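You operate a simulated robot arm through the tools that you are given. There is no shell and no other tool. Be economical: measure what you need, move in short steps, check, and stop when the job is done.

You run a simulated robot arm. Do the job below in one go: nothing can be reset, and whatever is moved stays where it is left.

## Task
Switch the rewinder on and wind 75 labels at speed 3.
Fine: set the batch switch to 75; press reset before start; leave the other controls as they are.

It is judged by the outcome, as a careful person would: the job done as asked, and still so three seconds after it is handed in. It fails if anything else is knocked over, pushed out of place, dropped, spilled or broken.

## Robot
A 7-joint arm with a fingered hand, fixed in place. Base frame: the origin is at the foot of the arm, x ahead of it, y to its left, z up. Units: mm, degrees, N and s.
With the tool pointing down near the work surface it reaches from about 300 to 700 mm from the base axis. Its first joint turns from -69.0 to 172.0 degrees. Payload 3.4 kg.
Tool frame: the origin (TCP) lies between the finger pads and is the grasp point; the fingertips stand 25 mm ahead of it; z points along the fingers, y is the line along which they close. The gripper opens to 88 mm. The gripper's body begins 29 mm behind the TCP. The gripper is a hand of 4 fingers: y runs from the thumb to the fingers, the wrist lies at [-13, -97, -162] in the tool frame.
Orientation is that of the tool frame in the base frame, as [roll, pitch, yaw] about the fixed x, y, z axes, in that order (R = Rz(yaw) Ry(pitch) Rx(roll)). With the fingers straight down and the wrist toward the robot, the tool's x, y and z point along [0, 1, 0], [1, 0, 0] and [0, 0, -1] of the base frame.

## Interface
- The arm moves only by the tool play_rows. Its argument "increments" is a list of rows, each a list of 6 numbers: the shift along the tool's x, y, z in units of 20 mm (1.0 is 20 mm), then the turn, a rotation vector about the tool's x, y, z in units of 4 degrees (1.0 is 4 degrees). In form: [[tx, ty, tz, rx, ry, rz], ...]. A call has 1 to 10 rows; each row shifts and turns the commanded pose from where the row before left it, along the tool's axes as they then stand. A call with a number of a shift or a turn outside -1 to 1 is refused whole. A row lasts 0.2 s, in which the tool goes at most 50 mm and 8.6 degrees; a call with a longer step from one row to the next is refused whole. Where a pose cannot be reached the arm comes as near as it can. A force on the tool above 40 N (or 10 N above the force at the start of the call, whichever is more), or a blocked arm, ends the call early, and 0.2 s more pass. In this call time passes only in rows, and 0.2 s behind the last. The reply holds the time, the measured pose of the TCP, the force on the tool along the base axes, the opening and the grip force, in the units named above and with some noise, with the torque about the TCP (base axes, N m) and any sound that the robot's microphone picked up, and new pictures: "views" is both (left out), scene, wrist or none.
- Cameras (640 x 400 px; columns grow to the right, rows downward): "scene" is fixed at [400.4, 517.9, 1477.2]; the picture's right is [-0.99, -0.16, 0.00], its down [-0.06, 0.38, -0.93] and it looks along [0.15, -0.91, -0.38] (base axes); focal length 353 px, centre (320, 200). "wrist" rides on the gripper at [64, -83, -98] in the tool frame; the picture's right is [-0.62, 0.37, -0.69], its down [-0.71, -0.63, 0.30] and it looks along [-0.32, 0.68, 0.65] (tool axes); focal length 265 px, centre (320, 200). There is no depth. A picture from a camera that has moved, and an enlarged one, comes with that camera's place and axes in the base frame and with its lens. The place of the scene camera against the robot may be out by one fixed shift of up to 25 mm in any direction.
- lift_body(by): slides the trunk up (or, below 0, down) by that many mm; the arm rides with it, the base frame stays. It gives what a move gives, with no picture.
- move_fingers(index, middle, ring, thumb_bend, thumb_turn): sets how far each is bent, from 0 (flat) to 1 (curled in); at 0.3 the hand is open as for a grip, at 0.7 the pads meet at the TCP. One left out holds its place. A second passes; each finger stops where it meets its share of the squeeze, and holds until it gets a number again. It is the only way to open and close the hand. It gives what a move gives, with no picture; readings hold the bend of each and the force on the fingers (four entries, about 0 where the hand has none), thumb and palm. thumb_turn goes from beside the hand (0) to across from the fingers (1), as for a grip.
- enlarge(camera, box): a new picture of the part [left, top, right, bottom] of that camera's present view, enlarged. The clock stands still meanwhile.
- hand_in(): hands the job in; it is judged then, once.

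Work in short steps. Places have to be worked out from the pictures, the camera data and where the tool is seen: move nearer, look again, correct. Check each grasp and each placing, and mend what went wrong. You have 120 turns and 200 pictures in all, those below and enlarged ones among them. Open the gripper and draw the arm clear of the work before you hand the job in, unless the task says otherwise; then end with one line.

The tools are called after "Call:" as a command line: name --pt "numbers of a row" for each row, then --argument value for the rest, lists and objects as JSON in quotes. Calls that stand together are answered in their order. play_rows: Moves the arm, as the interface text tells. Its arguments: {"type":"object","properties":{"increments":{"type":"array","items":{"type":"array","items":{"type":"number"}}},"views":{"type":"string","enum":["both","scene","wrist","none"]}},"required":["increments"]} The other tools are called the same way: lift_body (by) slides the trunk up or down; move_fingers (index, middle, ring, thumb_bend, thumb_turn) moves the fingers one by one; enlarge (camera, box) takes an enlarged picture of a part of a camera's view; hand_in () hands the job in.

At the start:

```text
time_s: 0.0
ee_pos: [432.3, -335.6, 1205.9]
tcp_rot: [-179.8, 0.0, 90.0]
wrist_force: [0.1, 0.9, -0.4]
torque: [0.01, -0.01, -0.02]
opening: 87.2
finger_force: 0.0
shape: jaw
bend: [0.3, 0.3, 0.3, 0.3, 0.98]
finger forces: [0.0, 0.0, 0.1, 0.0, 0.0, 0.0]
trunk travel left (down, up): [-725.0, 115.0]
```

scene: 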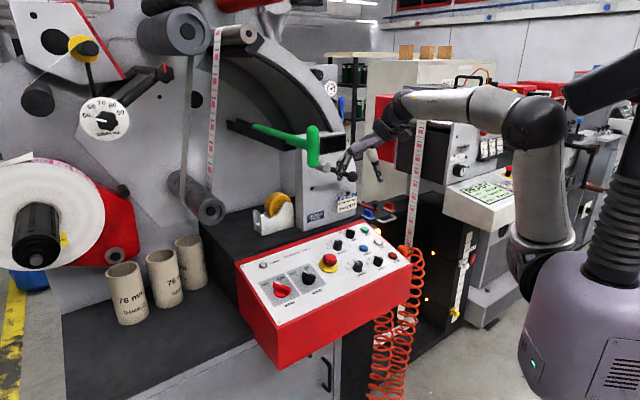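
wrist: 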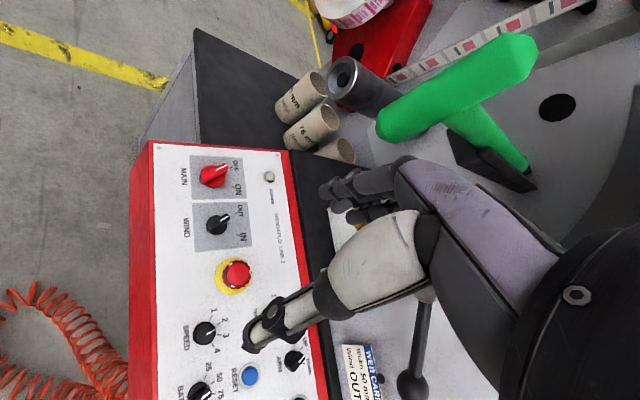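

I'll start by enlarging the control panel in both views.

Call:
enlarge --camera "scene" --box '[230, 210, 420, 330]'

Call:
enlarge --camera "wrist" --box '[130, 140, 380, 400]'

```text
3.33 times, centred on (325, 270) of scene
camera zoom: at [400.4, 517.9, 1477.2], right [-0.99, -0.16, 0.0], down [-0.06, 0.38, -0.93], along [0.15, -0.91, -0.38], focal length 1176 px, centre (303, -33)
```

zoom: 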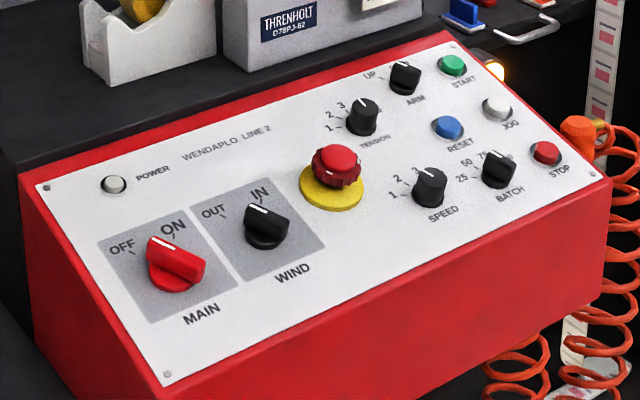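

```text
1.54 times, centred on (255, 270) of wrist
camera zoom: at [352.5, -271.5, 1304.1], right [0.37, -0.62, 0.69], down [-0.63, -0.71, -0.3], along [0.68, -0.32, -0.65], focal length 408 px, centre (420, 92)
```

zoom: 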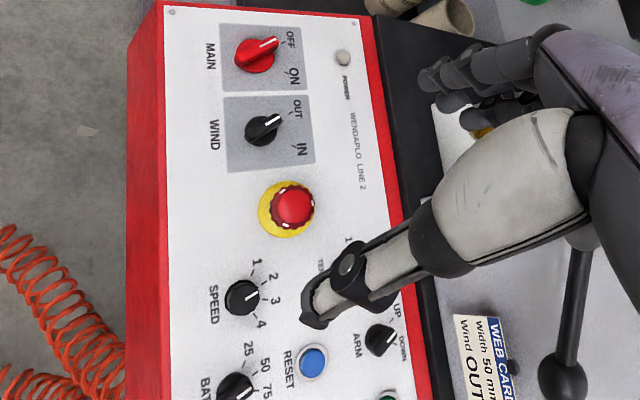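

MAIN works out near (643,-273,865), BATCH near (373,-490,845), SPEED near (437,-442,845), RESET near (424,-543,860) and START near (426,-665,875). The green lever is near (552,-332,1273), so I'll slide the trunk down to work beneath it.

Call:
lift_body --by -150

Call:
play_rows --pt "0 -0.5 0 0 0 0" --pt "0 -0.5 0 0 0 0"

```text
time_s: 1.8
ee_pos: [434.5, -335.7, 1055.7]
tcp_rot: [180.0, 0.0, 90.0]
wrist_force: [0.3, 0.2, -0.1]
torque: [0.0, -0.01, 0.01]
opening: 87.6
finger_force: 0.1
shape: jaw
bend: [0.3, 0.3, 0.3, 0.3, 0.98]
finger forces: [0.0, 0.0, 0.0, 0.0, 0.0, 0.0]
trunk travel left (down, up): [-575.0, 265.0]
```

```text
time_s: 2.4
ee_pos: [414.6, -335.2, 1055.5]
tcp_rot: [179.9, 0.0, 90.1]
wrist_force: [-0.3, 0.0, 0.5]
torque: [-0.02, 0.03, -0.03]
opening: 87.9
finger_force: 0.1
shape: jaw
bend: [0.3, 0.3, 0.3, 0.3, 0.98]
finger forces: [0.1, 0.0, 0.0, 0.0, 0.0, 0.0]
trunk travel left (down, up): [-575.0, 265.0]
camera wrist: at [332.5, -271.3, 1154.2], right [0.37, -0.62, 0.69], down [-0.63, -0.72, -0.3], along [0.68, -0.32, -0.65], focal length 265 px, centre (320, 200)
```

scene: 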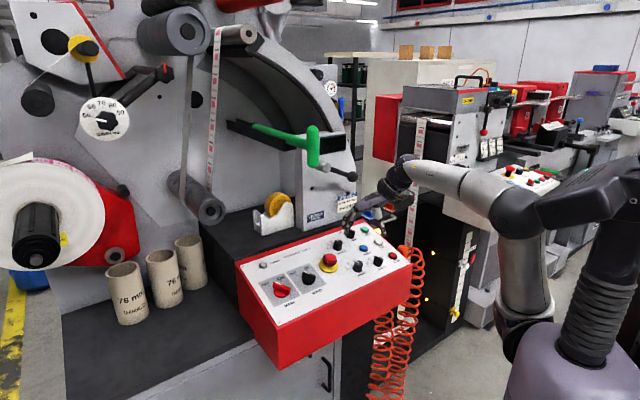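
wrist: 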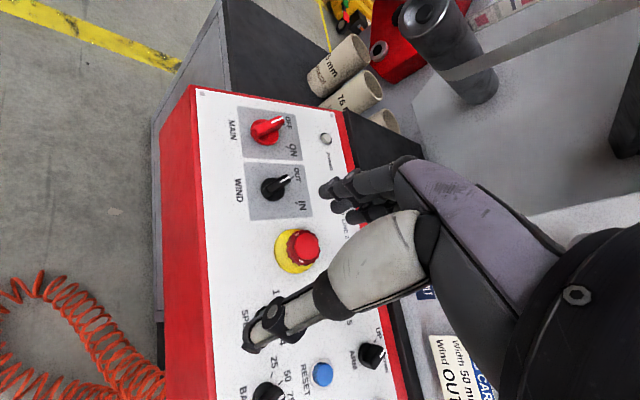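

The hand is clear of the panel. I'll make a pointing hand with the index out and the rest curled, then look at where its tip is.

Call:
move_fingers --index 0.2 --middle 1 --ring 1 --thumb_bend 0.3 --thumb_turn 0

Call:
enlarge --camera "wrist" --box '[160, 90, 480, 400]'

Call:
enlarge --camera "scene" --box '[280, 130, 480, 280]'

```text
time_s: 3.4
ee_pos: [413.5, -335.7, 1056.3]
tcp_rot: [179.9, 0.0, 90.0]
wrist_force: [-0.1, -0.7, -0.6]
torque: [-0.01, -0.01, 0.03]
opening: 120.9
finger_force: 0.0
shape: fingers
bend: [0.2, 1.0, 1.0, 0.3, 0.0]
finger forces: [0.0, 0.0, 0.0, 0.0, 0.1, 0.0]
trunk travel left (down, up): [-575.0, 265.0]
```

```text
1.29 times, centred on (320, 245) of wrist
camera zoom: at [332.6, -271.5, 1154.2], right [0.37, -0.62, 0.69], down [-0.63, -0.71, -0.3], along [0.68, -0.32, -0.65], focal length 342 px, centre (320, 142)
```

zoom: 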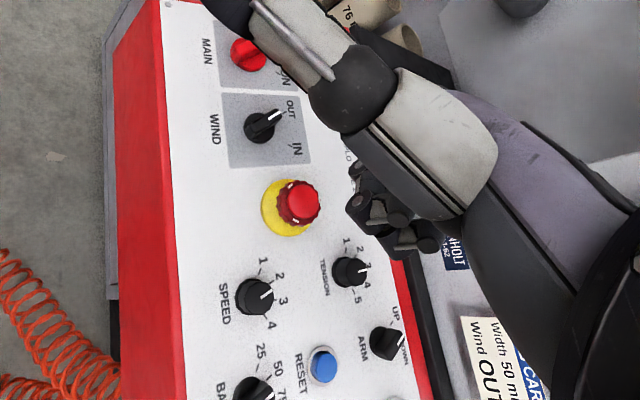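

```text
2.67 times, centred on (380, 205) of scene
camera zoom: at [400.4, 517.9, 1477.2], right [-0.99, -0.16, 0.0], down [-0.06, 0.38, -0.93], along [0.15, -0.91, -0.38], focal length 941 px, centre (160, 187)
```

zoom: 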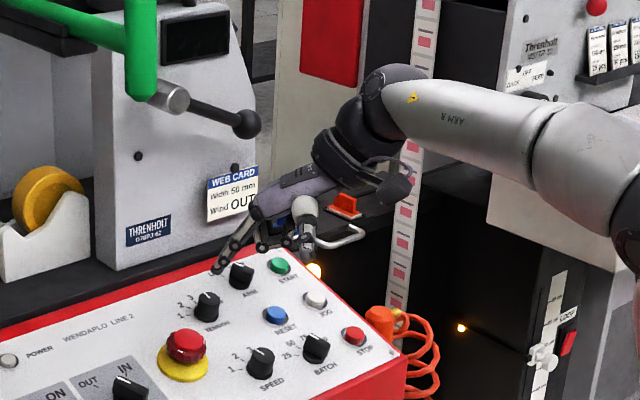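

The thumb beside the hand blocks the camera. I'll curl it, bend the index a bit more toward vertical, and look again.

Call:
move_fingers --index 0.4 --thumb_bend 1

Call:
enlarge --camera "wrist" --box '[160, 90, 480, 400]'

Call:
enlarge --camera "scene" --box '[320, 170, 420, 240]'

```text
time_s: 4.3
ee_pos: [413.0, -336.4, 1056.2]
tcp_rot: [180.0, 0.1, 89.9]
wrist_force: [0.2, 0.1, 0.0]
torque: [0.0, 0.01, -0.04]
opening: 42.3
finger_force: 0.0
shape: fingers
bend: [0.4, 1.0, 1.0, 1.0, 0.0]
finger forces: [0.0, 0.0, 0.1, 0.1, 0.1, 0.0]
trunk travel left (down, up): [-575.0, 265.0]
```

```text
1.29 times, centred on (320, 245) of wrist
camera zoom: at [332.6, -271.5, 1154.2], right [0.37, -0.62, 0.69], down [-0.63, -0.71, -0.3], along [0.68, -0.32, -0.65], focal length 342 px, centre (320, 142)
```

zoom: 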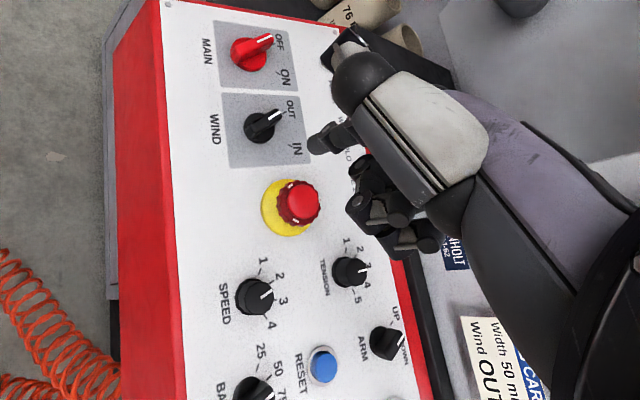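

```text
5.71 times, centred on (370, 205) of scene
camera zoom: at [400.4, 517.9, 1477.2], right [-0.99, -0.16, 0.0], down [-0.06, 0.38, -0.93], along [0.15, -0.91, -0.38], focal length 2016 px, centre (34, 171)
```

zoom: 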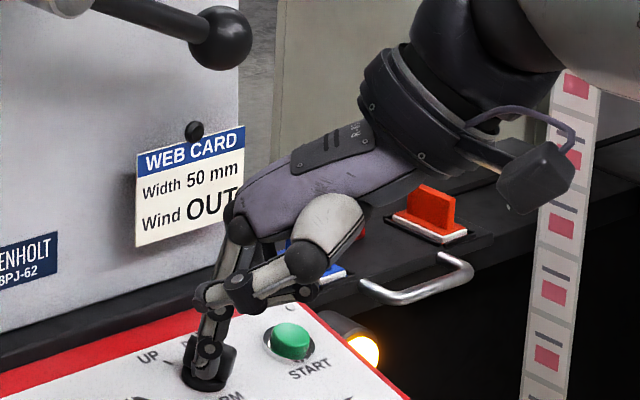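

The index tip is about tool (+6,+46,+27) from the TCP. I'll move toward MAIN, keeping above the panel.

Call:
play_rows --pt "0.45 1 0 0 0 0" --pt "0.45 1 0 0 0 0" --pt "0.45 1 0 0 0 0" --pt "0.45 1 0 0 0 0" --pt "0.45 1 0 0 0 0" --pt "0.45 1 0.5 0 0 0" --pt "0.45 1 1 0 0 0" --pt "0.45 1 1 0 0 0" --pt "0.45 1 1 0 0 0" --pt "0.45 0.5 1 0 0 0"

```text
time_s: 6.5
ee_pos: [603.5, -250.7, 964.4]
tcp_rot: [180.0, -0.3, 89.5]
wrist_force: [-0.1, -0.2, 0.3]
torque: [0.0, -0.01, -0.01]
opening: 42.5
finger_force: 0.1
shape: fingers
bend: [0.4, 1.0, 1.0, 1.0, 0.0]
finger forces: [0.0, 0.1, 0.1, 0.0, 0.1, 0.0]
trunk travel left (down, up): [-575.0, 265.0]
camera wrist: at [522.7, -186.5, 1063.3], right [0.36, -0.63, 0.69], down [-0.64, -0.71, -0.31], along [0.68, -0.33, -0.66], focal length 265 px, centre (320, 200)
```

scene: 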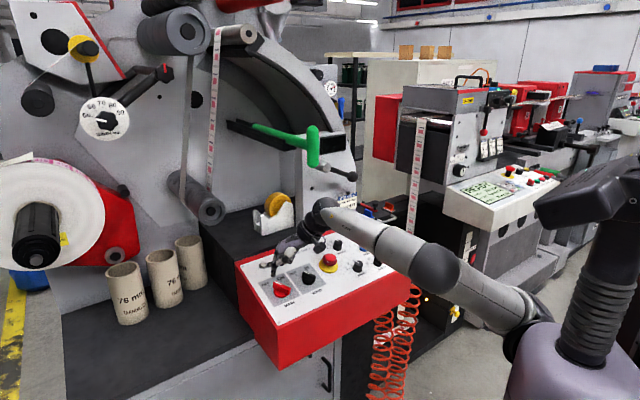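
wrist: 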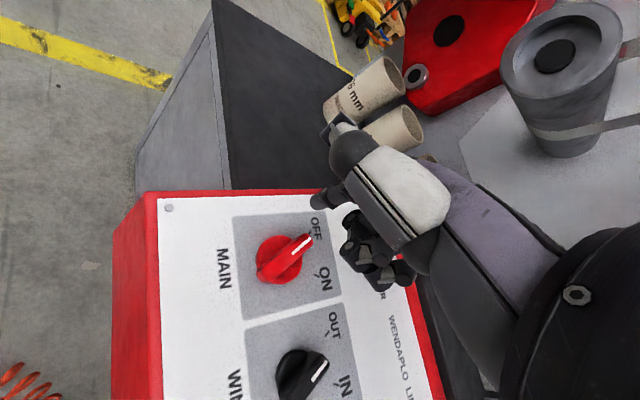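

Call:
enlarge --camera "wrist" --box '[220, 160, 440, 300]'

Call:
enlarge --camera "scene" --box '[240, 220, 340, 300]'

```text
2.86 times, centred on (330, 230) of wrist
camera zoom: at [522.7, -186.5, 1063.3], right [0.36, -0.63, 0.69], down [-0.64, -0.71, -0.31], along [0.68, -0.33, -0.66], focal length 758 px, centre (291, 114)
```

zoom: 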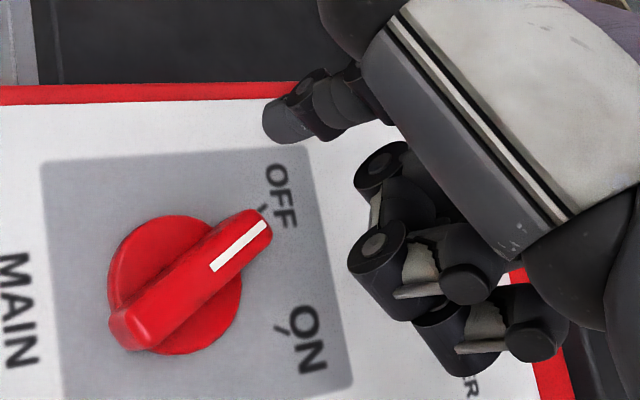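

```text
5.00 times, centred on (290, 260) of scene
camera zoom: at [400.4, 517.9, 1477.2], right [-0.99, -0.16, 0.0], down [-0.06, 0.38, -0.93], along [0.15, -0.91, -0.38], focal length 1764 px, centre (470, -100)
```

zoom: 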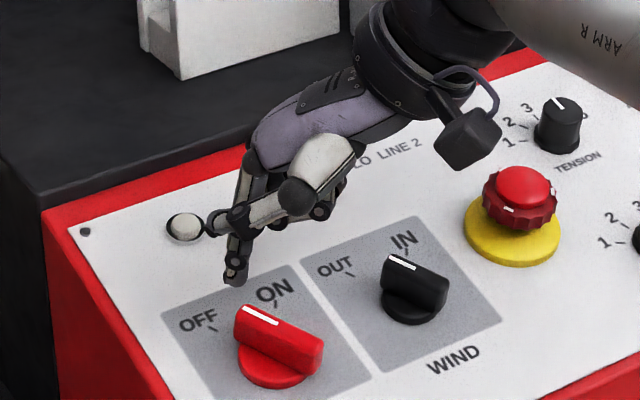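

MAIN's bar runs from nose (667,-292) to tail (618,-277) with its top near z=875, and the panel face is near 843. I'll put the fingertip on the +y side of the nose and lower it.

Call:
play_rows --pt "-0.2 0.95 0 0 0 0" --pt "0 0 1 0 0 0" --pt "0 0 1 0 0 0" --pt "0 0 1 0 0 0" --pt "0 0 0.6 0 0 0"

Call:
enlarge --camera "scene" --box '[240, 220, 340, 300]'

```text
time_s: 7.8
ee_pos: [621.9, -250.2, 895.2]
tcp_rot: [179.9, 0.1, 90.0]
wrist_force: [0.3, -0.6, 1.3]
torque: [-0.02, -0.06, -0.01]
opening: 42.7
finger_force: 0.9
shape: fingers
bend: [0.4, 1.0, 1.0, 1.0, 0.0]
finger forces: [1.2, 0.0, 0.0, 0.0, 0.0, 0.0]
trunk travel left (down, up): [-575.0, 265.0]
camera wrist: at [541.6, -185.4, 992.5], right [0.37, -0.62, 0.69], down [-0.63, -0.71, -0.3], along [0.68, -0.32, -0.65], focal length 265 px, centre (320, 200)
```

scene: 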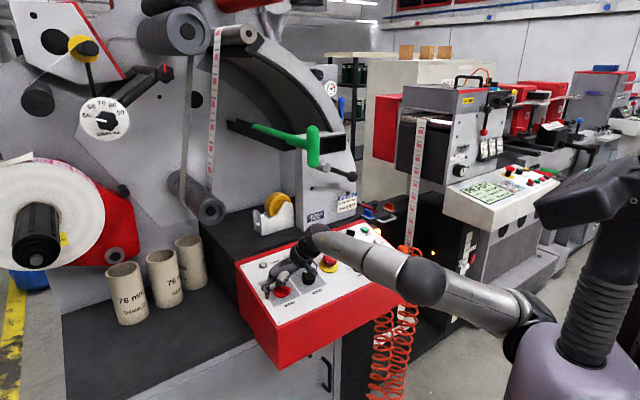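
wrist: 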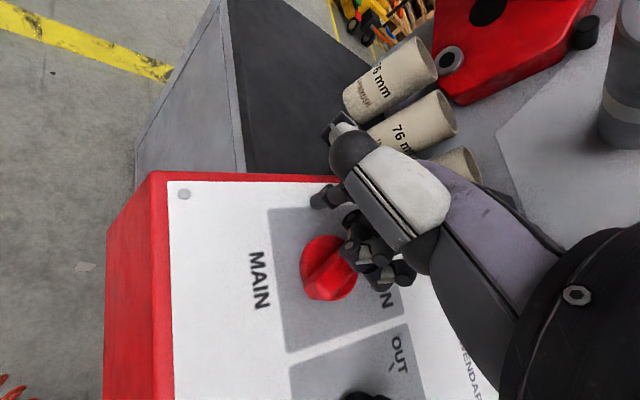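

```text
5.00 times, centred on (290, 260) of scene
camera zoom: at [400.4, 517.9, 1477.2], right [-0.99, -0.16, 0.0], down [-0.06, 0.38, -0.93], along [0.15, -0.91, -0.38], focal length 1764 px, centre (470, -100)
```

zoom: 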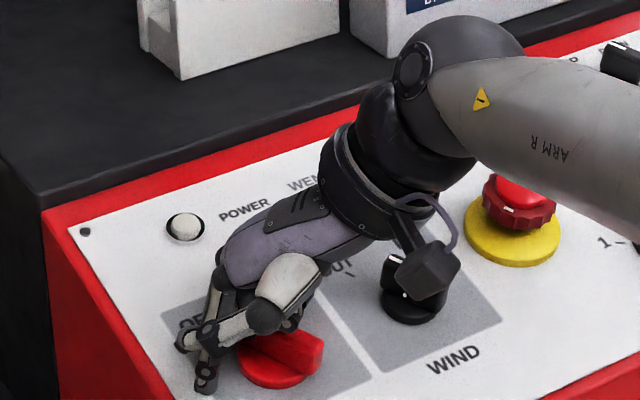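

There's a light touch, about 1 N, likely the panel face. I'll raise slightly and sweep the nose in -y, ending with a small -x motion.

Call:
play_rows --pt "0 0 -0.5 0 0 0" --pt "-0.7 0 0 0 0 0" --pt "-0.7 -0.1 0 0 0 0" --pt "-0.5 0 -0.1 0 0 0"

Call:
enlarge --camera "scene" --box '[240, 220, 340, 300]'

```text
time_s: 8.8
ee_pos: [620.3, -289.5, 905.3]
tcp_rot: [180.0, 0.0, 90.1]
wrist_force: [-0.4, 0.1, 0.1]
torque: [0.0, -0.02, -0.03]
opening: 42.5
finger_force: 0.2
shape: fingers
bend: [0.4, 1.0, 1.0, 1.0, 0.0]
finger forces: [0.2, 0.0, 0.0, 0.1, 0.0, 0.0]
trunk travel left (down, up): [-575.0, 265.0]
camera wrist: at [539.6, -224.2, 1004.0], right [0.37, -0.62, 0.69], down [-0.63, -0.71, -0.3], along [0.68, -0.32, -0.65], focal length 265 px, centre (320, 200)
```

scene: 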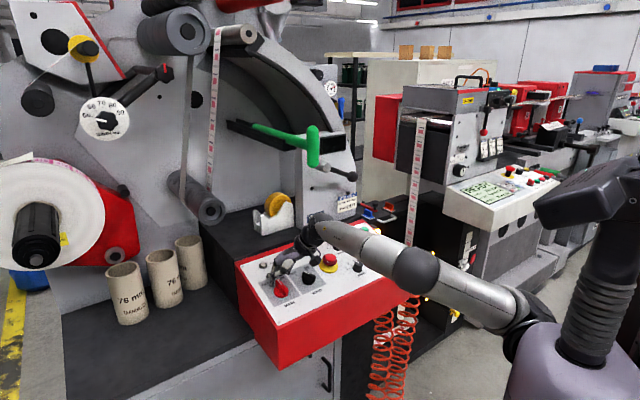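
wrist: 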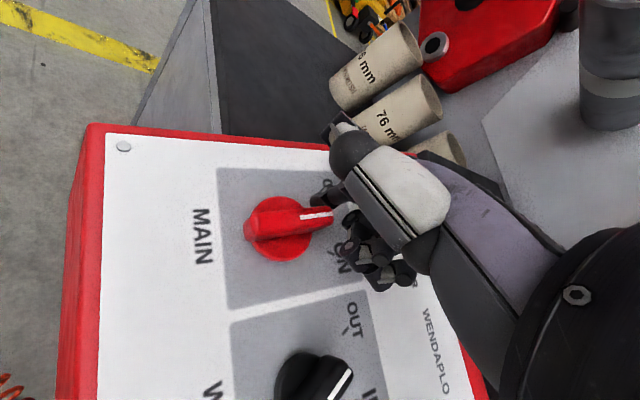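

```text
5.00 times, centred on (290, 260) of scene
camera zoom: at [400.4, 517.9, 1477.2], right [-0.99, -0.16, 0.0], down [-0.06, 0.38, -0.93], along [0.15, -0.91, -0.38], focal length 1764 px, centre (470, -100)
```

zoom: 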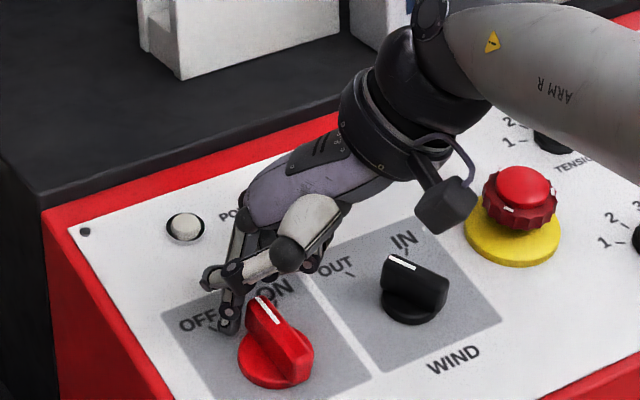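

The knob is turning and is about midway. I'll continue the sweep.

Call:
play_rows --pt "-0.5 -0.1 -0.1 0 0 0" --pt "-0.4 -0.3 0 0 0 0" --pt "-0.2 -0.4 0 0 0 0"

Call:
enlarge --camera "scene" --box '[240, 220, 340, 300]'

```text
time_s: 9.6
ee_pos: [604.4, -309.3, 907.7]
tcp_rot: [-179.9, 0.0, 90.0]
wrist_force: [0.4, 0.6, 1.0]
torque: [0.02, 0.01, -0.01]
opening: 42.7
finger_force: 0.0
shape: fingers
bend: [0.4, 1.0, 1.0, 1.0, 0.0]
finger forces: [0.0, 0.0, 0.0, 0.0, 0.0, 0.1]
trunk travel left (down, up): [-575.0, 265.0]
camera wrist: at [523.3, -245.6, 1006.1], right [0.37, -0.62, 0.69], down [-0.63, -0.71, -0.3], along [0.68, -0.32, -0.65], focal length 265 px, centre (320, 200)
```

scene: 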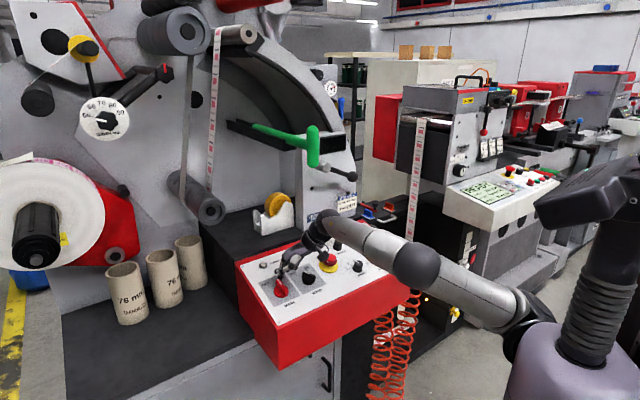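
wrist: 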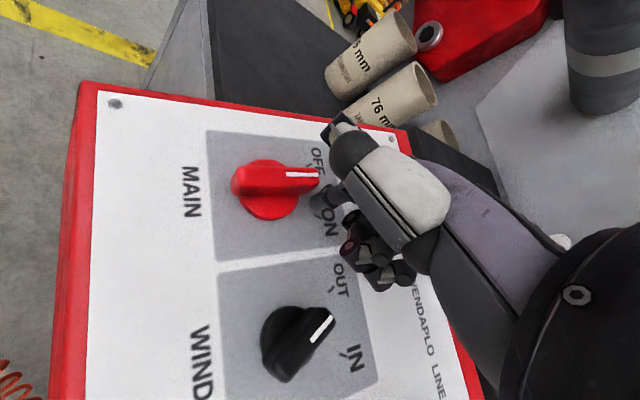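

```text
5.00 times, centred on (290, 260) of scene
camera zoom: at [400.4, 517.9, 1477.2], right [-0.99, -0.16, 0.0], down [-0.06, 0.38, -0.93], along [0.15, -0.91, -0.38], focal length 1764 px, centre (470, -100)
```

zoom: 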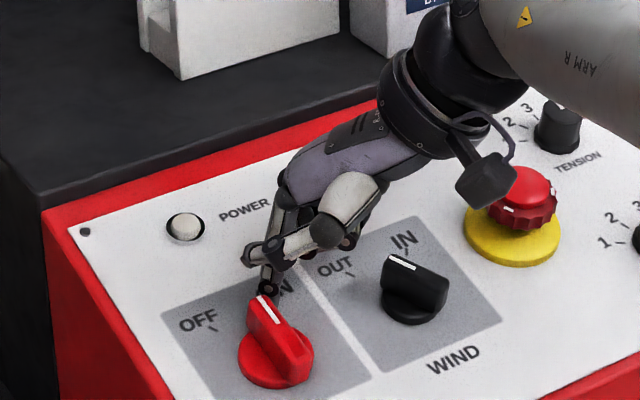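

The finger rode over the bar and left MAIN about halfway. I'll lift, go back to the trailing side and lower until it touches.

Call:
play_rows --pt "0 0 -1 0 0 0" --pt "0 0 -0.5 0 0 0" --pt "0.7 0.8 0 0 0 0" --pt "0.7 0.7 0 0 0 0" --pt "0 0 1 0 0 0" --pt "0 0 0.7 0 0 0"

Call:
enlarge --camera "scene" --box '[240, 220, 340, 300]'

```text
time_s: 10.9
ee_pos: [635.1, -280.4, 904.6]
tcp_rot: [-179.9, -0.1, 90.1]
wrist_force: [-0.2, 0.0, -0.1]
torque: [0.0, 0.0, 0.0]
opening: 42.8
finger_force: 0.1
shape: fingers
bend: [0.4, 1.0, 1.0, 1.0, 0.0]
finger forces: [0.0, 0.0, 0.1, 0.0, 0.1, 0.1]
trunk travel left (down, up): [-575.0, 265.0]
camera wrist: at [554.0, -217.0, 1002.6], right [0.37, -0.62, 0.69], down [-0.63, -0.72, -0.3], along [0.68, -0.32, -0.65], focal length 265 px, centre (320, 200)
```

scene: 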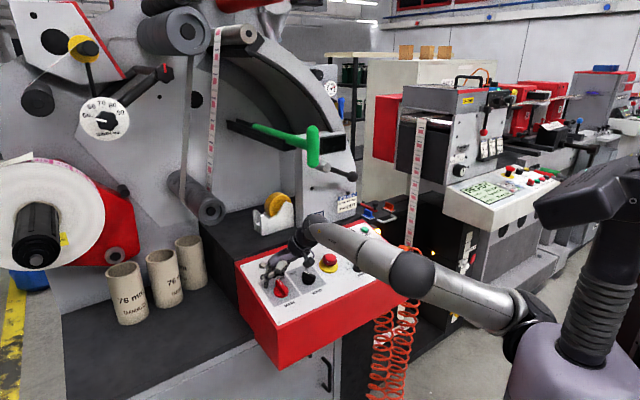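
wrist: 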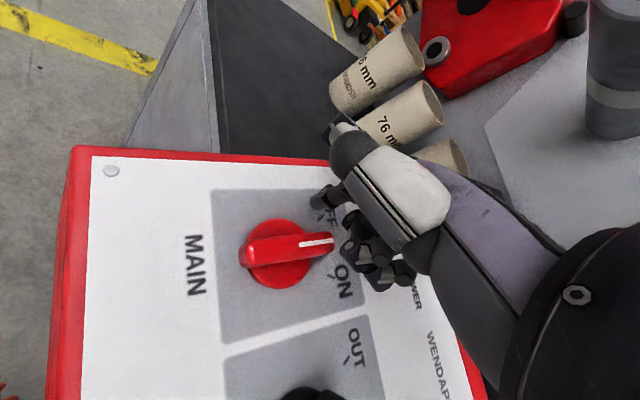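

```text
5.00 times, centred on (290, 260) of scene
camera zoom: at [400.4, 517.9, 1477.2], right [-0.99, -0.16, 0.0], down [-0.06, 0.38, -0.93], along [0.15, -0.91, -0.38], focal length 1764 px, centre (470, -100)
```

zoom: 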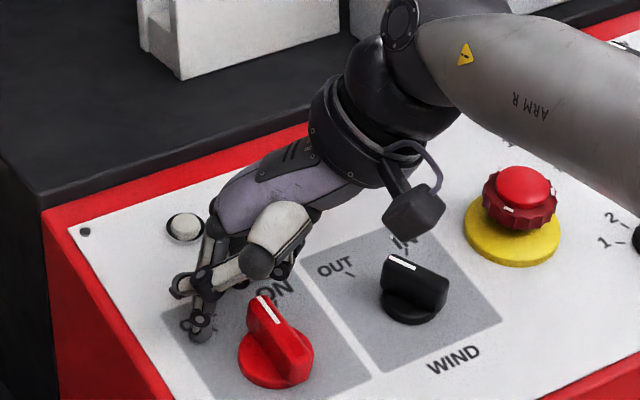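

The tip is beside the nose. I'll lower a bit more and push closer to the knob axis.

Call:
play_rows --pt "0 0 0.3 0 0 0" --pt "-0.5 -0.5 0 0 0 0" --pt "-0.5 -0.1 0 0 0 0" --pt "-0.4 -0.2 -0.1 0 0 0"

Call:
enlarge --camera "scene" --box '[240, 220, 340, 300]'

```text
time_s: 11.9
ee_pos: [617.1, -307.1, 903.0]
tcp_rot: [179.8, 0.1, 90.1]
wrist_force: [-1.1, 6.6, 12.6]
torque: [0.26, -0.6, 0.37]
opening: 39.5
finger_force: 6.7
shape: fingers
bend: [0.33, 1.0, 1.0, 1.0, 0.0]
finger forces: [13.3, 0.0, 0.0, 0.0, 0.0, 0.0]
trunk travel left (down, up): [-575.0, 265.0]
camera wrist: at [535.6, -243.2, 1000.3], right [0.37, -0.62, 0.7], down [-0.63, -0.72, -0.3], along [0.69, -0.32, -0.65], focal length 265 px, centre (320, 200)
```

scene: 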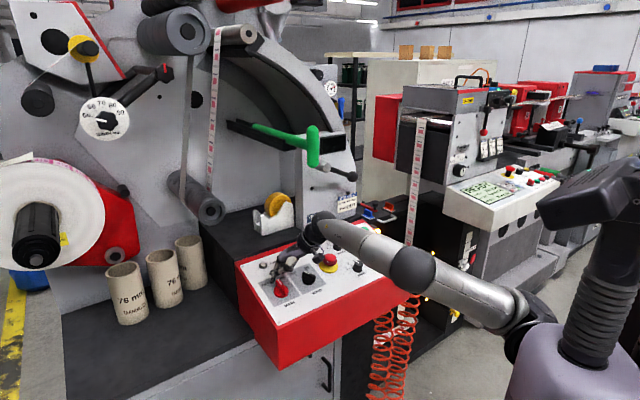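
wrist: 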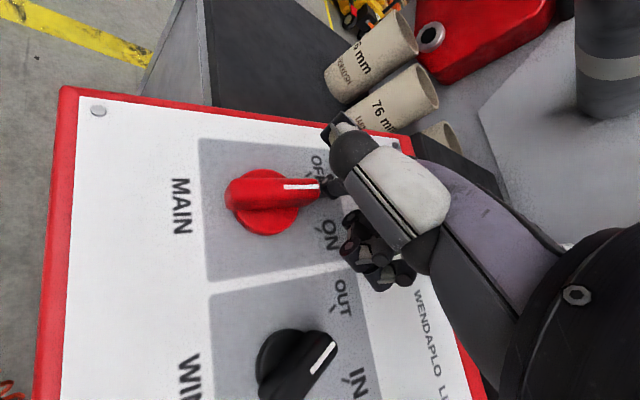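

```text
5.00 times, centred on (290, 260) of scene
camera zoom: at [400.4, 517.9, 1477.2], right [-0.99, -0.16, 0.0], down [-0.06, 0.38, -0.93], along [0.15, -0.91, -0.38], focal length 1764 px, centre (470, -100)
```

zoom: 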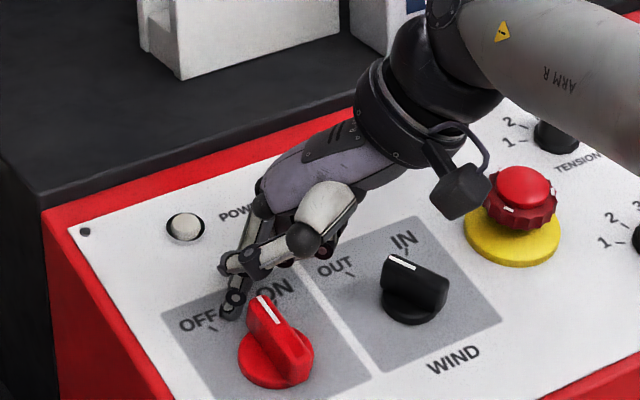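

The finger hit the panel just past the nose end, so the knob axis is nearer (648,-278). I'll lift, reposition and push with a tighter path at a slightly higher z.

Call:
play_rows --pt "0 0 -1 0 0 0" --pt "0 0 -0.7 0 0 0" --pt "0.7 0.4 0 0 0 0" --pt "0.8 0.3 0 0 0 0" --pt "0 0 0.8 0 0 0" --pt "0 0 0.75 0 0 0" --views "wrist"

Call:
enlarge --camera "wrist" --box '[200, 130, 400, 260]'

```text
time_s: 13.3
ee_pos: [632.5, -280.1, 902.8]
tcp_rot: [-180.0, 0.1, 90.1]
wrist_force: [0.2, -0.1, -0.1]
torque: [0.01, 0.02, -0.01]
opening: 42.8
finger_force: 0.0
shape: fingers
bend: [0.4, 1.0, 1.0, 1.0, 0.0]
finger forces: [0.0, 0.1, 0.1, 0.1, 0.0, 0.0]
trunk travel left (down, up): [-575.0, 265.0]
camera wrist: at [551.4, -215.5, 1000.7], right [0.37, -0.62, 0.69], down [-0.63, -0.71, -0.3], along [0.68, -0.32, -0.65], focal length 265 px, centre (320, 200)
```

wrist: 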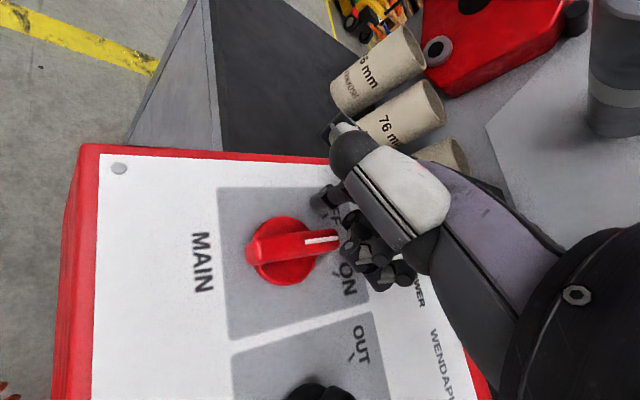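

```text
3.08 times, centred on (300, 195) of wrist
camera zoom: at [551.4, -215.5, 1000.7], right [0.37, -0.62, 0.69], down [-0.63, -0.71, -0.3], along [0.68, -0.32, -0.65], focal length 817 px, centre (382, 215)
```

zoom: 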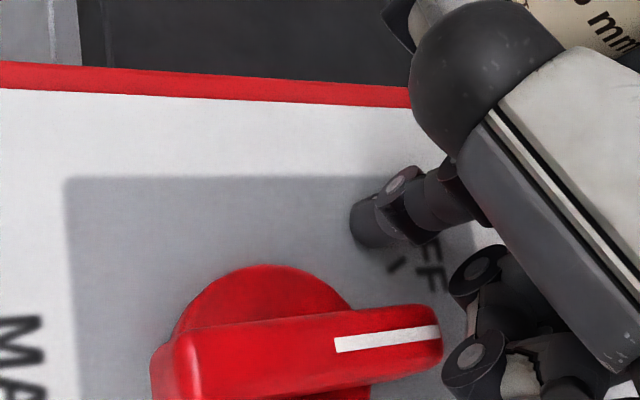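

In the image the bar lies horizontally below the tip. Pushing it means moving along base (-.86,-.51), so I'll push about 38 mm that way.

Call:
play_rows --pt "-0.4 -0.7 0 0 0 0" --pt "-0.3 -0.6 0 0 0 0" --pt "-0.25 -0.5 0 0 0 0" --views "wrist"

Call:
enlarge --camera "wrist" --box '[200, 100, 400, 260]'

```text
time_s: 14.2
ee_pos: [599.0, -297.1, 902.4]
tcp_rot: [180.0, 0.1, 90.2]
wrist_force: [11.0, 2.4, 1.5]
torque: [0.01, -0.07, 0.03]
opening: 40.8
finger_force: 5.6
shape: fingers
bend: [0.29, 1.0, 1.0, 1.0, 0.0]
finger forces: [11.3, 0.1, 0.0, 0.0, 0.1, 0.0]
trunk travel left (down, up): [-575.0, 265.0]
camera wrist: at [517.9, -232.7, 1000.7], right [0.37, -0.62, 0.69], down [-0.63, -0.72, -0.3], along [0.68, -0.32, -0.65], focal length 265 px, centre (320, 200)
```

wrist: 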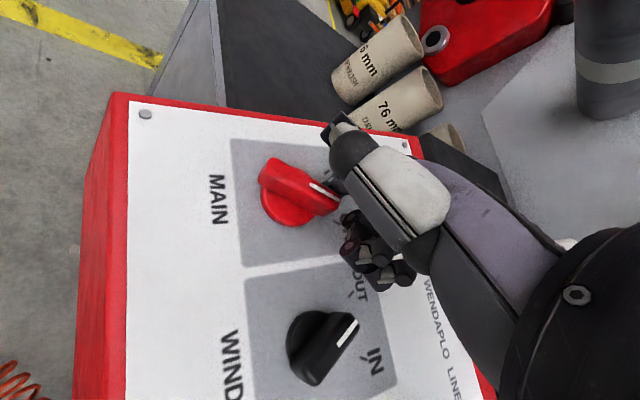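

```text
2.50 times, centred on (300, 180) of wrist
camera zoom: at [517.9, -232.7, 1000.7], right [0.37, -0.62, 0.69], down [-0.63, -0.72, -0.3], along [0.68, -0.32, -0.65], focal length 664 px, centre (370, 250)
```

zoom: 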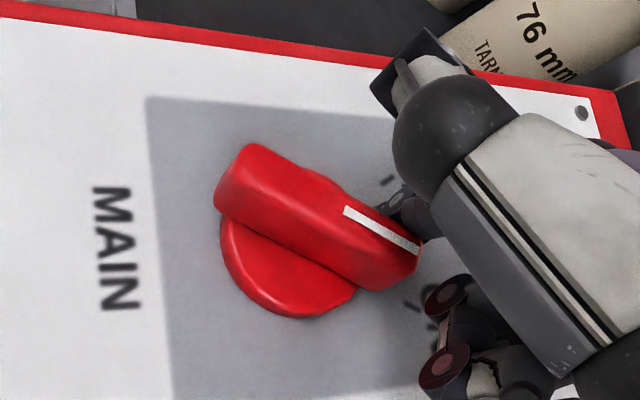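

The knob turned and the 11 N reading suggests it is at its stop. I'll back off, raise the hand, and check.

Call:
play_rows --pt "0.3 0.6 0 0 0 0" --pt "0 0 -1 0 0 0" --pt "0 0 -1 0 0 0" --pt "0 -1 -1 0 0 0" --pt "0 -1 -0.5 0 0 0" --pt "0 -1 0 0 0 0"

Call:
enlarge --camera "scene" --box '[235, 215, 415, 330]'

Call:
enlarge --camera "wrist" --box '[130, 100, 420, 280]'

```text
time_s: 15.6
ee_pos: [545.5, -299.8, 969.2]
tcp_rot: [-179.5, -0.4, 89.4]
wrist_force: [0.1, 0.9, 0.0]
torque: [-0.01, -0.01, 0.01]
opening: 42.6
finger_force: 0.1
shape: fingers
bend: [0.4, 1.0, 1.0, 1.0, 0.0]
finger forces: [0.0, 0.0, 0.0, 0.0, 0.1, 0.0]
trunk travel left (down, up): [-575.0, 265.0]
camera wrist: at [466.3, -235.0, 1068.3], right [0.37, -0.63, 0.69], down [-0.64, -0.7, -0.3], along [0.68, -0.33, -0.66], focal length 265 px, centre (320, 200)
```

scene: 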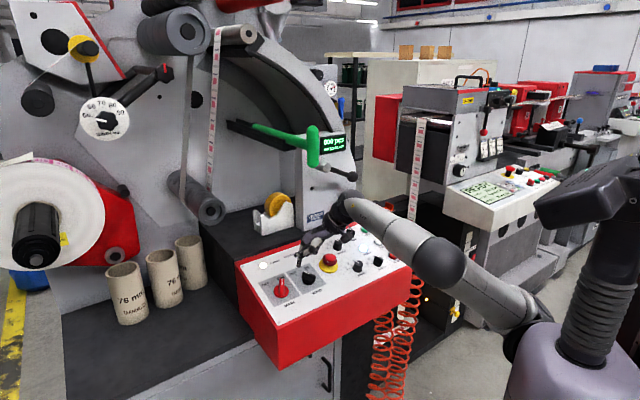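
wrist: 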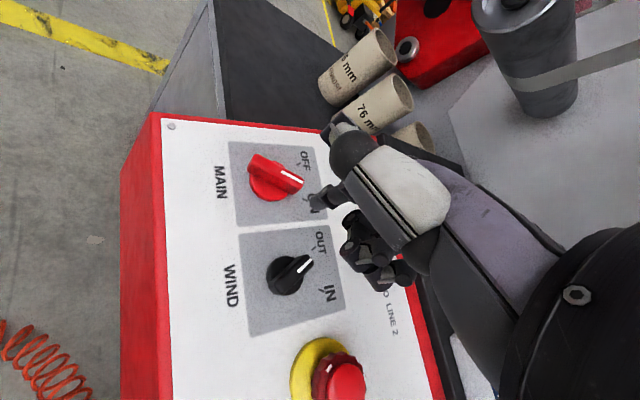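

```text
3.48 times, centred on (325, 272) of scene
camera zoom: at [400.4, 517.9, 1477.2], right [-0.99, -0.16, 0.0], down [-0.06, 0.38, -0.93], along [0.15, -0.91, -0.38], focal length 1228 px, centre (303, -52)
```

zoom: 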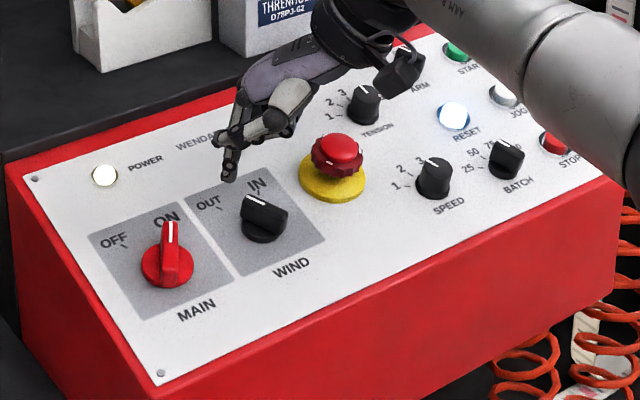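

```text
2.21 times, centred on (275, 190) of wrist
camera zoom: at [466.3, -235.0, 1068.3], right [0.37, -0.63, 0.69], down [-0.64, -0.7, -0.3], along [0.68, -0.33, -0.66], focal length 586 px, centre (419, 222)
```

zoom: 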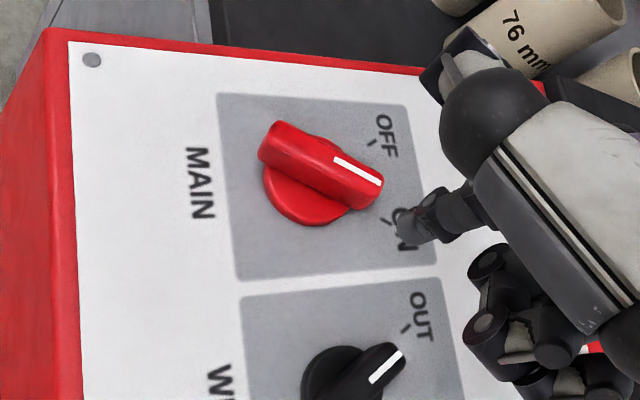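

POWER and RESET lamps are lit, the display is on, and MAIN is ON. WIND is at OUT, which matches the web card. Next I'll retreat to get a good view of SPEED and BATCH.

Call:
play_rows --pt "-0.4 -1 -0.5 0 0 0" --pt "-0.4 -1 -0.5 0 0 0" --pt "-0.4 -1 0 0 0 0" --pt "-0.4 -1 0 0 0 0" --pt "-0.4 -1 0 0 0 0" --pt "-0.4 -1 0 0 0 0" --pt "-0.4 -1 0 0 0 0" --pt "-0.4 -1 0 0 0 0" --pt "-0.4 -1 0 0 0 0" --pt "-0.4 -1 0 0 0 0"

Call:
enlarge --camera "scene" --box '[320, 215, 420, 285]'

Call:
enlarge --camera "wrist" --box '[130, 100, 420, 280]'

Call:
enlarge --camera "scene" --box '[300, 120, 370, 170]'

```text
time_s: 17.8
ee_pos: [347.8, -371.9, 992.5]
tcp_rot: [-180.0, 0.1, 90.2]
wrist_force: [0.0, -0.9, 0.4]
torque: [0.02, 0.0, 0.01]
opening: 42.7
finger_force: 0.0
shape: fingers
bend: [0.4, 1.0, 1.0, 1.0, 0.0]
finger forces: [0.1, 0.1, 0.0, 0.0, 0.0, 0.0]
trunk travel left (down, up): [-575.0, 265.0]
camera wrist: at [266.9, -307.9, 1090.7], right [0.37, -0.62, 0.69], down [-0.63, -0.72, -0.3], along [0.68, -0.32, -0.65], focal length 265 px, centre (320, 200)
```

scene: 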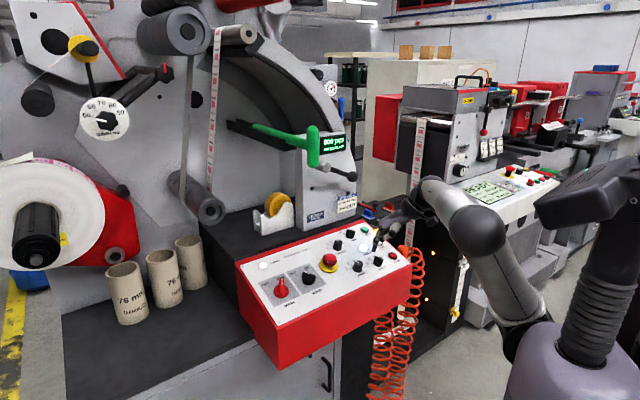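
wrist: 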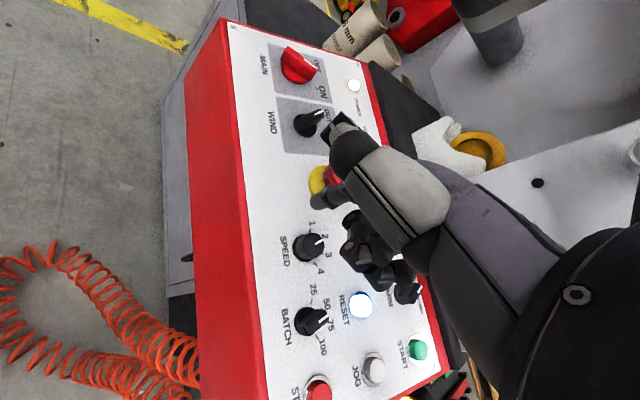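

```text
5.71 times, centred on (370, 250) of scene
camera zoom: at [400.4, 517.9, 1477.2], right [-0.99, -0.16, 0.0], down [-0.06, 0.38, -0.93], along [0.15, -0.91, -0.38], focal length 2016 px, centre (34, -86)
```

zoom: 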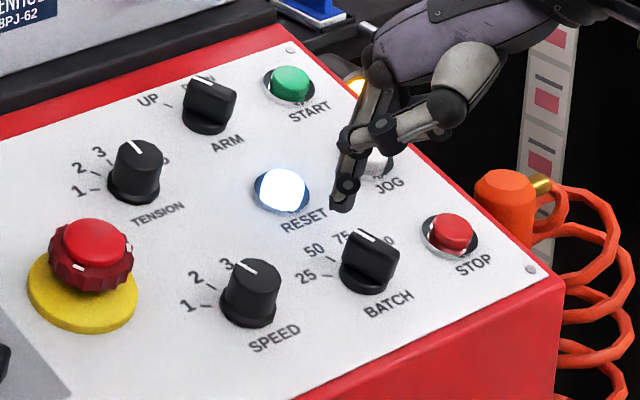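

```text
2.21 times, centred on (275, 190) of wrist
camera zoom: at [266.9, -307.9, 1090.7], right [0.37, -0.62, 0.69], down [-0.63, -0.72, -0.3], along [0.68, -0.32, -0.65], focal length 586 px, centre (419, 222)
```

zoom: 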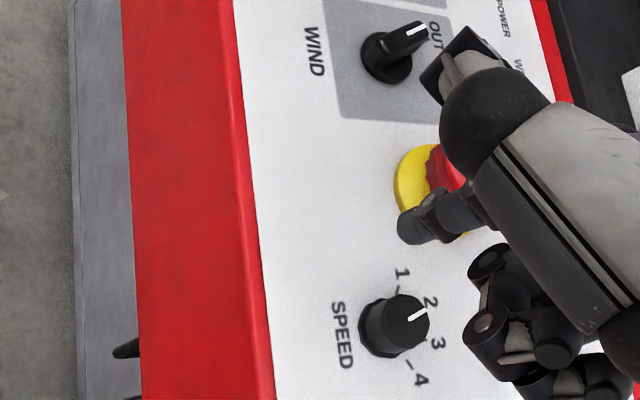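

```text
8.00 times, centred on (335, 145) of scene
camera zoom: at [400.4, 517.9, 1477.2], right [-0.99, -0.16, 0.0], down [-0.06, 0.38, -0.93], along [0.15, -0.91, -0.38], focal length 2823 px, centre (200, 640)
```

zoom: 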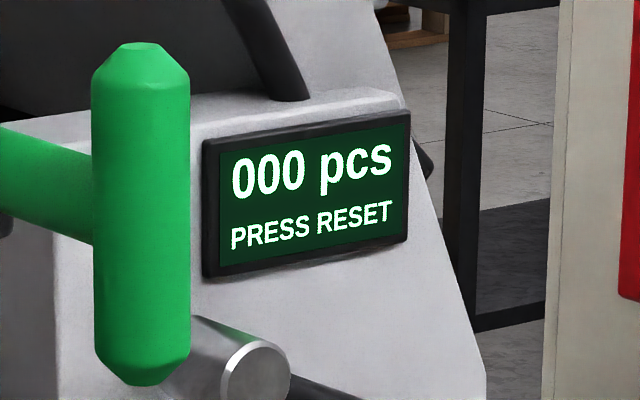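

The display reads "000 pcs / PRESS RESET". SPEED looks to be at 2, so I'll zoom tightly on SPEED and BATCH.

Call:
enlarge --camera "wrist" --box '[270, 215, 390, 290]'

Call:
enlarge --camera "wrist" --box '[260, 280, 380, 370]'

```text
5.33 times, centred on (330, 252) of wrist
camera zoom: at [266.9, -307.9, 1090.7], right [0.37, -0.62, 0.69], down [-0.63, -0.72, -0.3], along [0.68, -0.32, -0.65], focal length 1416 px, centre (267, -80)
```

zoom: 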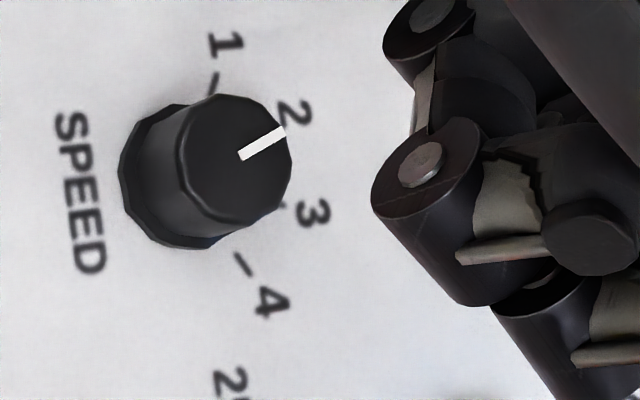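

```text
4.44 times, centred on (320, 325) of wrist
camera zoom: at [266.9, -307.9, 1090.7], right [0.37, -0.62, 0.69], down [-0.63, -0.72, -0.3], along [0.68, -0.32, -0.65], focal length 1180 px, centre (320, -356)
```

zoom: 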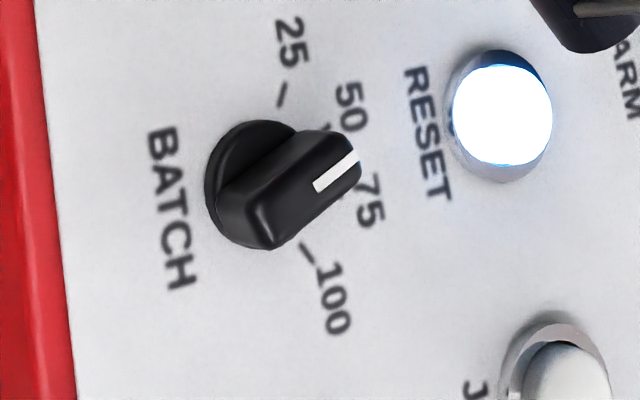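

SPEED is a round knob at 2 and BATCH is a bar knob at 50. Each needs one step clockwise. I'll do BATCH first by pushing with the index finger.

Call:
play_rows --pt "-1 0 0.4 0 0 0" --pt "-1 0 0.4 0 0 0" --pt "-1 0 0.5 0 0 0" --pt "-1 0 0.5 0 0 0" --pt "-0.9 0.1 0.5 0 0 0"

Call:
enlarge --camera "scene" --box '[320, 215, 420, 285]'

Call:
enlarge --camera "wrist" --box '[220, 150, 400, 270]'

```text
time_s: 18.9
ee_pos: [351.3, -472.7, 945.9]
tcp_rot: [-180.0, 0.1, 90.0]
wrist_force: [0.3, 0.9, 0.2]
torque: [-0.03, -0.02, -0.01]
opening: 42.9
finger_force: 0.1
shape: fingers
bend: [0.4, 1.0, 1.0, 1.0, 0.0]
finger forces: [0.0, 0.0, 0.1, 0.1, 0.1, 0.1]
trunk travel left (down, up): [-575.0, 265.0]
camera wrist: at [269.6, -408.1, 1044.3], right [0.37, -0.62, 0.69], down [-0.63, -0.71, -0.3], along [0.68, -0.32, -0.65], focal length 265 px, centre (320, 200)
```

scene: 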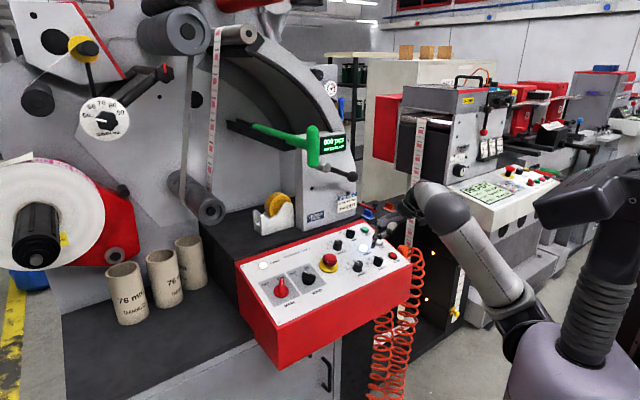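
wrist: 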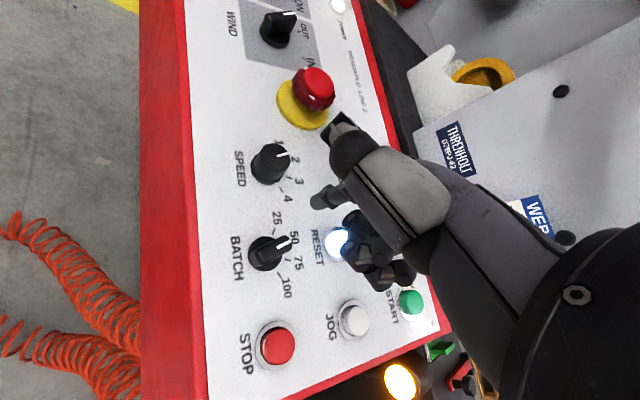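

```text
5.71 times, centred on (370, 250) of scene
camera zoom: at [400.4, 517.9, 1477.2], right [-0.99, -0.16, 0.0], down [-0.06, 0.38, -0.93], along [0.15, -0.91, -0.38], focal length 2016 px, centre (34, -86)
```

zoom: 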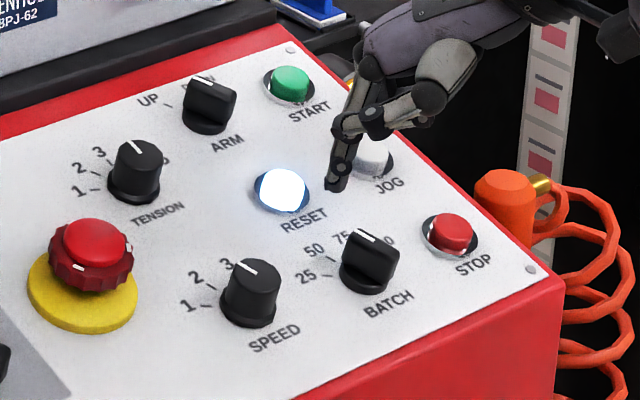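

```text
3.33 times, centred on (310, 210) of wrist
camera zoom: at [269.6, -408.1, 1044.3], right [0.37, -0.62, 0.69], down [-0.63, -0.71, -0.3], along [0.68, -0.32, -0.65], focal length 885 px, centre (353, 167)
```

zoom: 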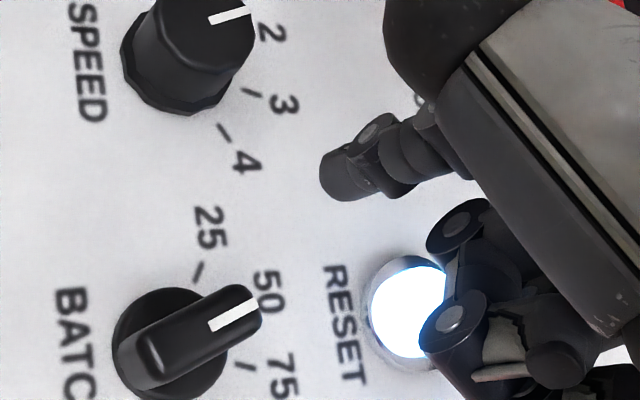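

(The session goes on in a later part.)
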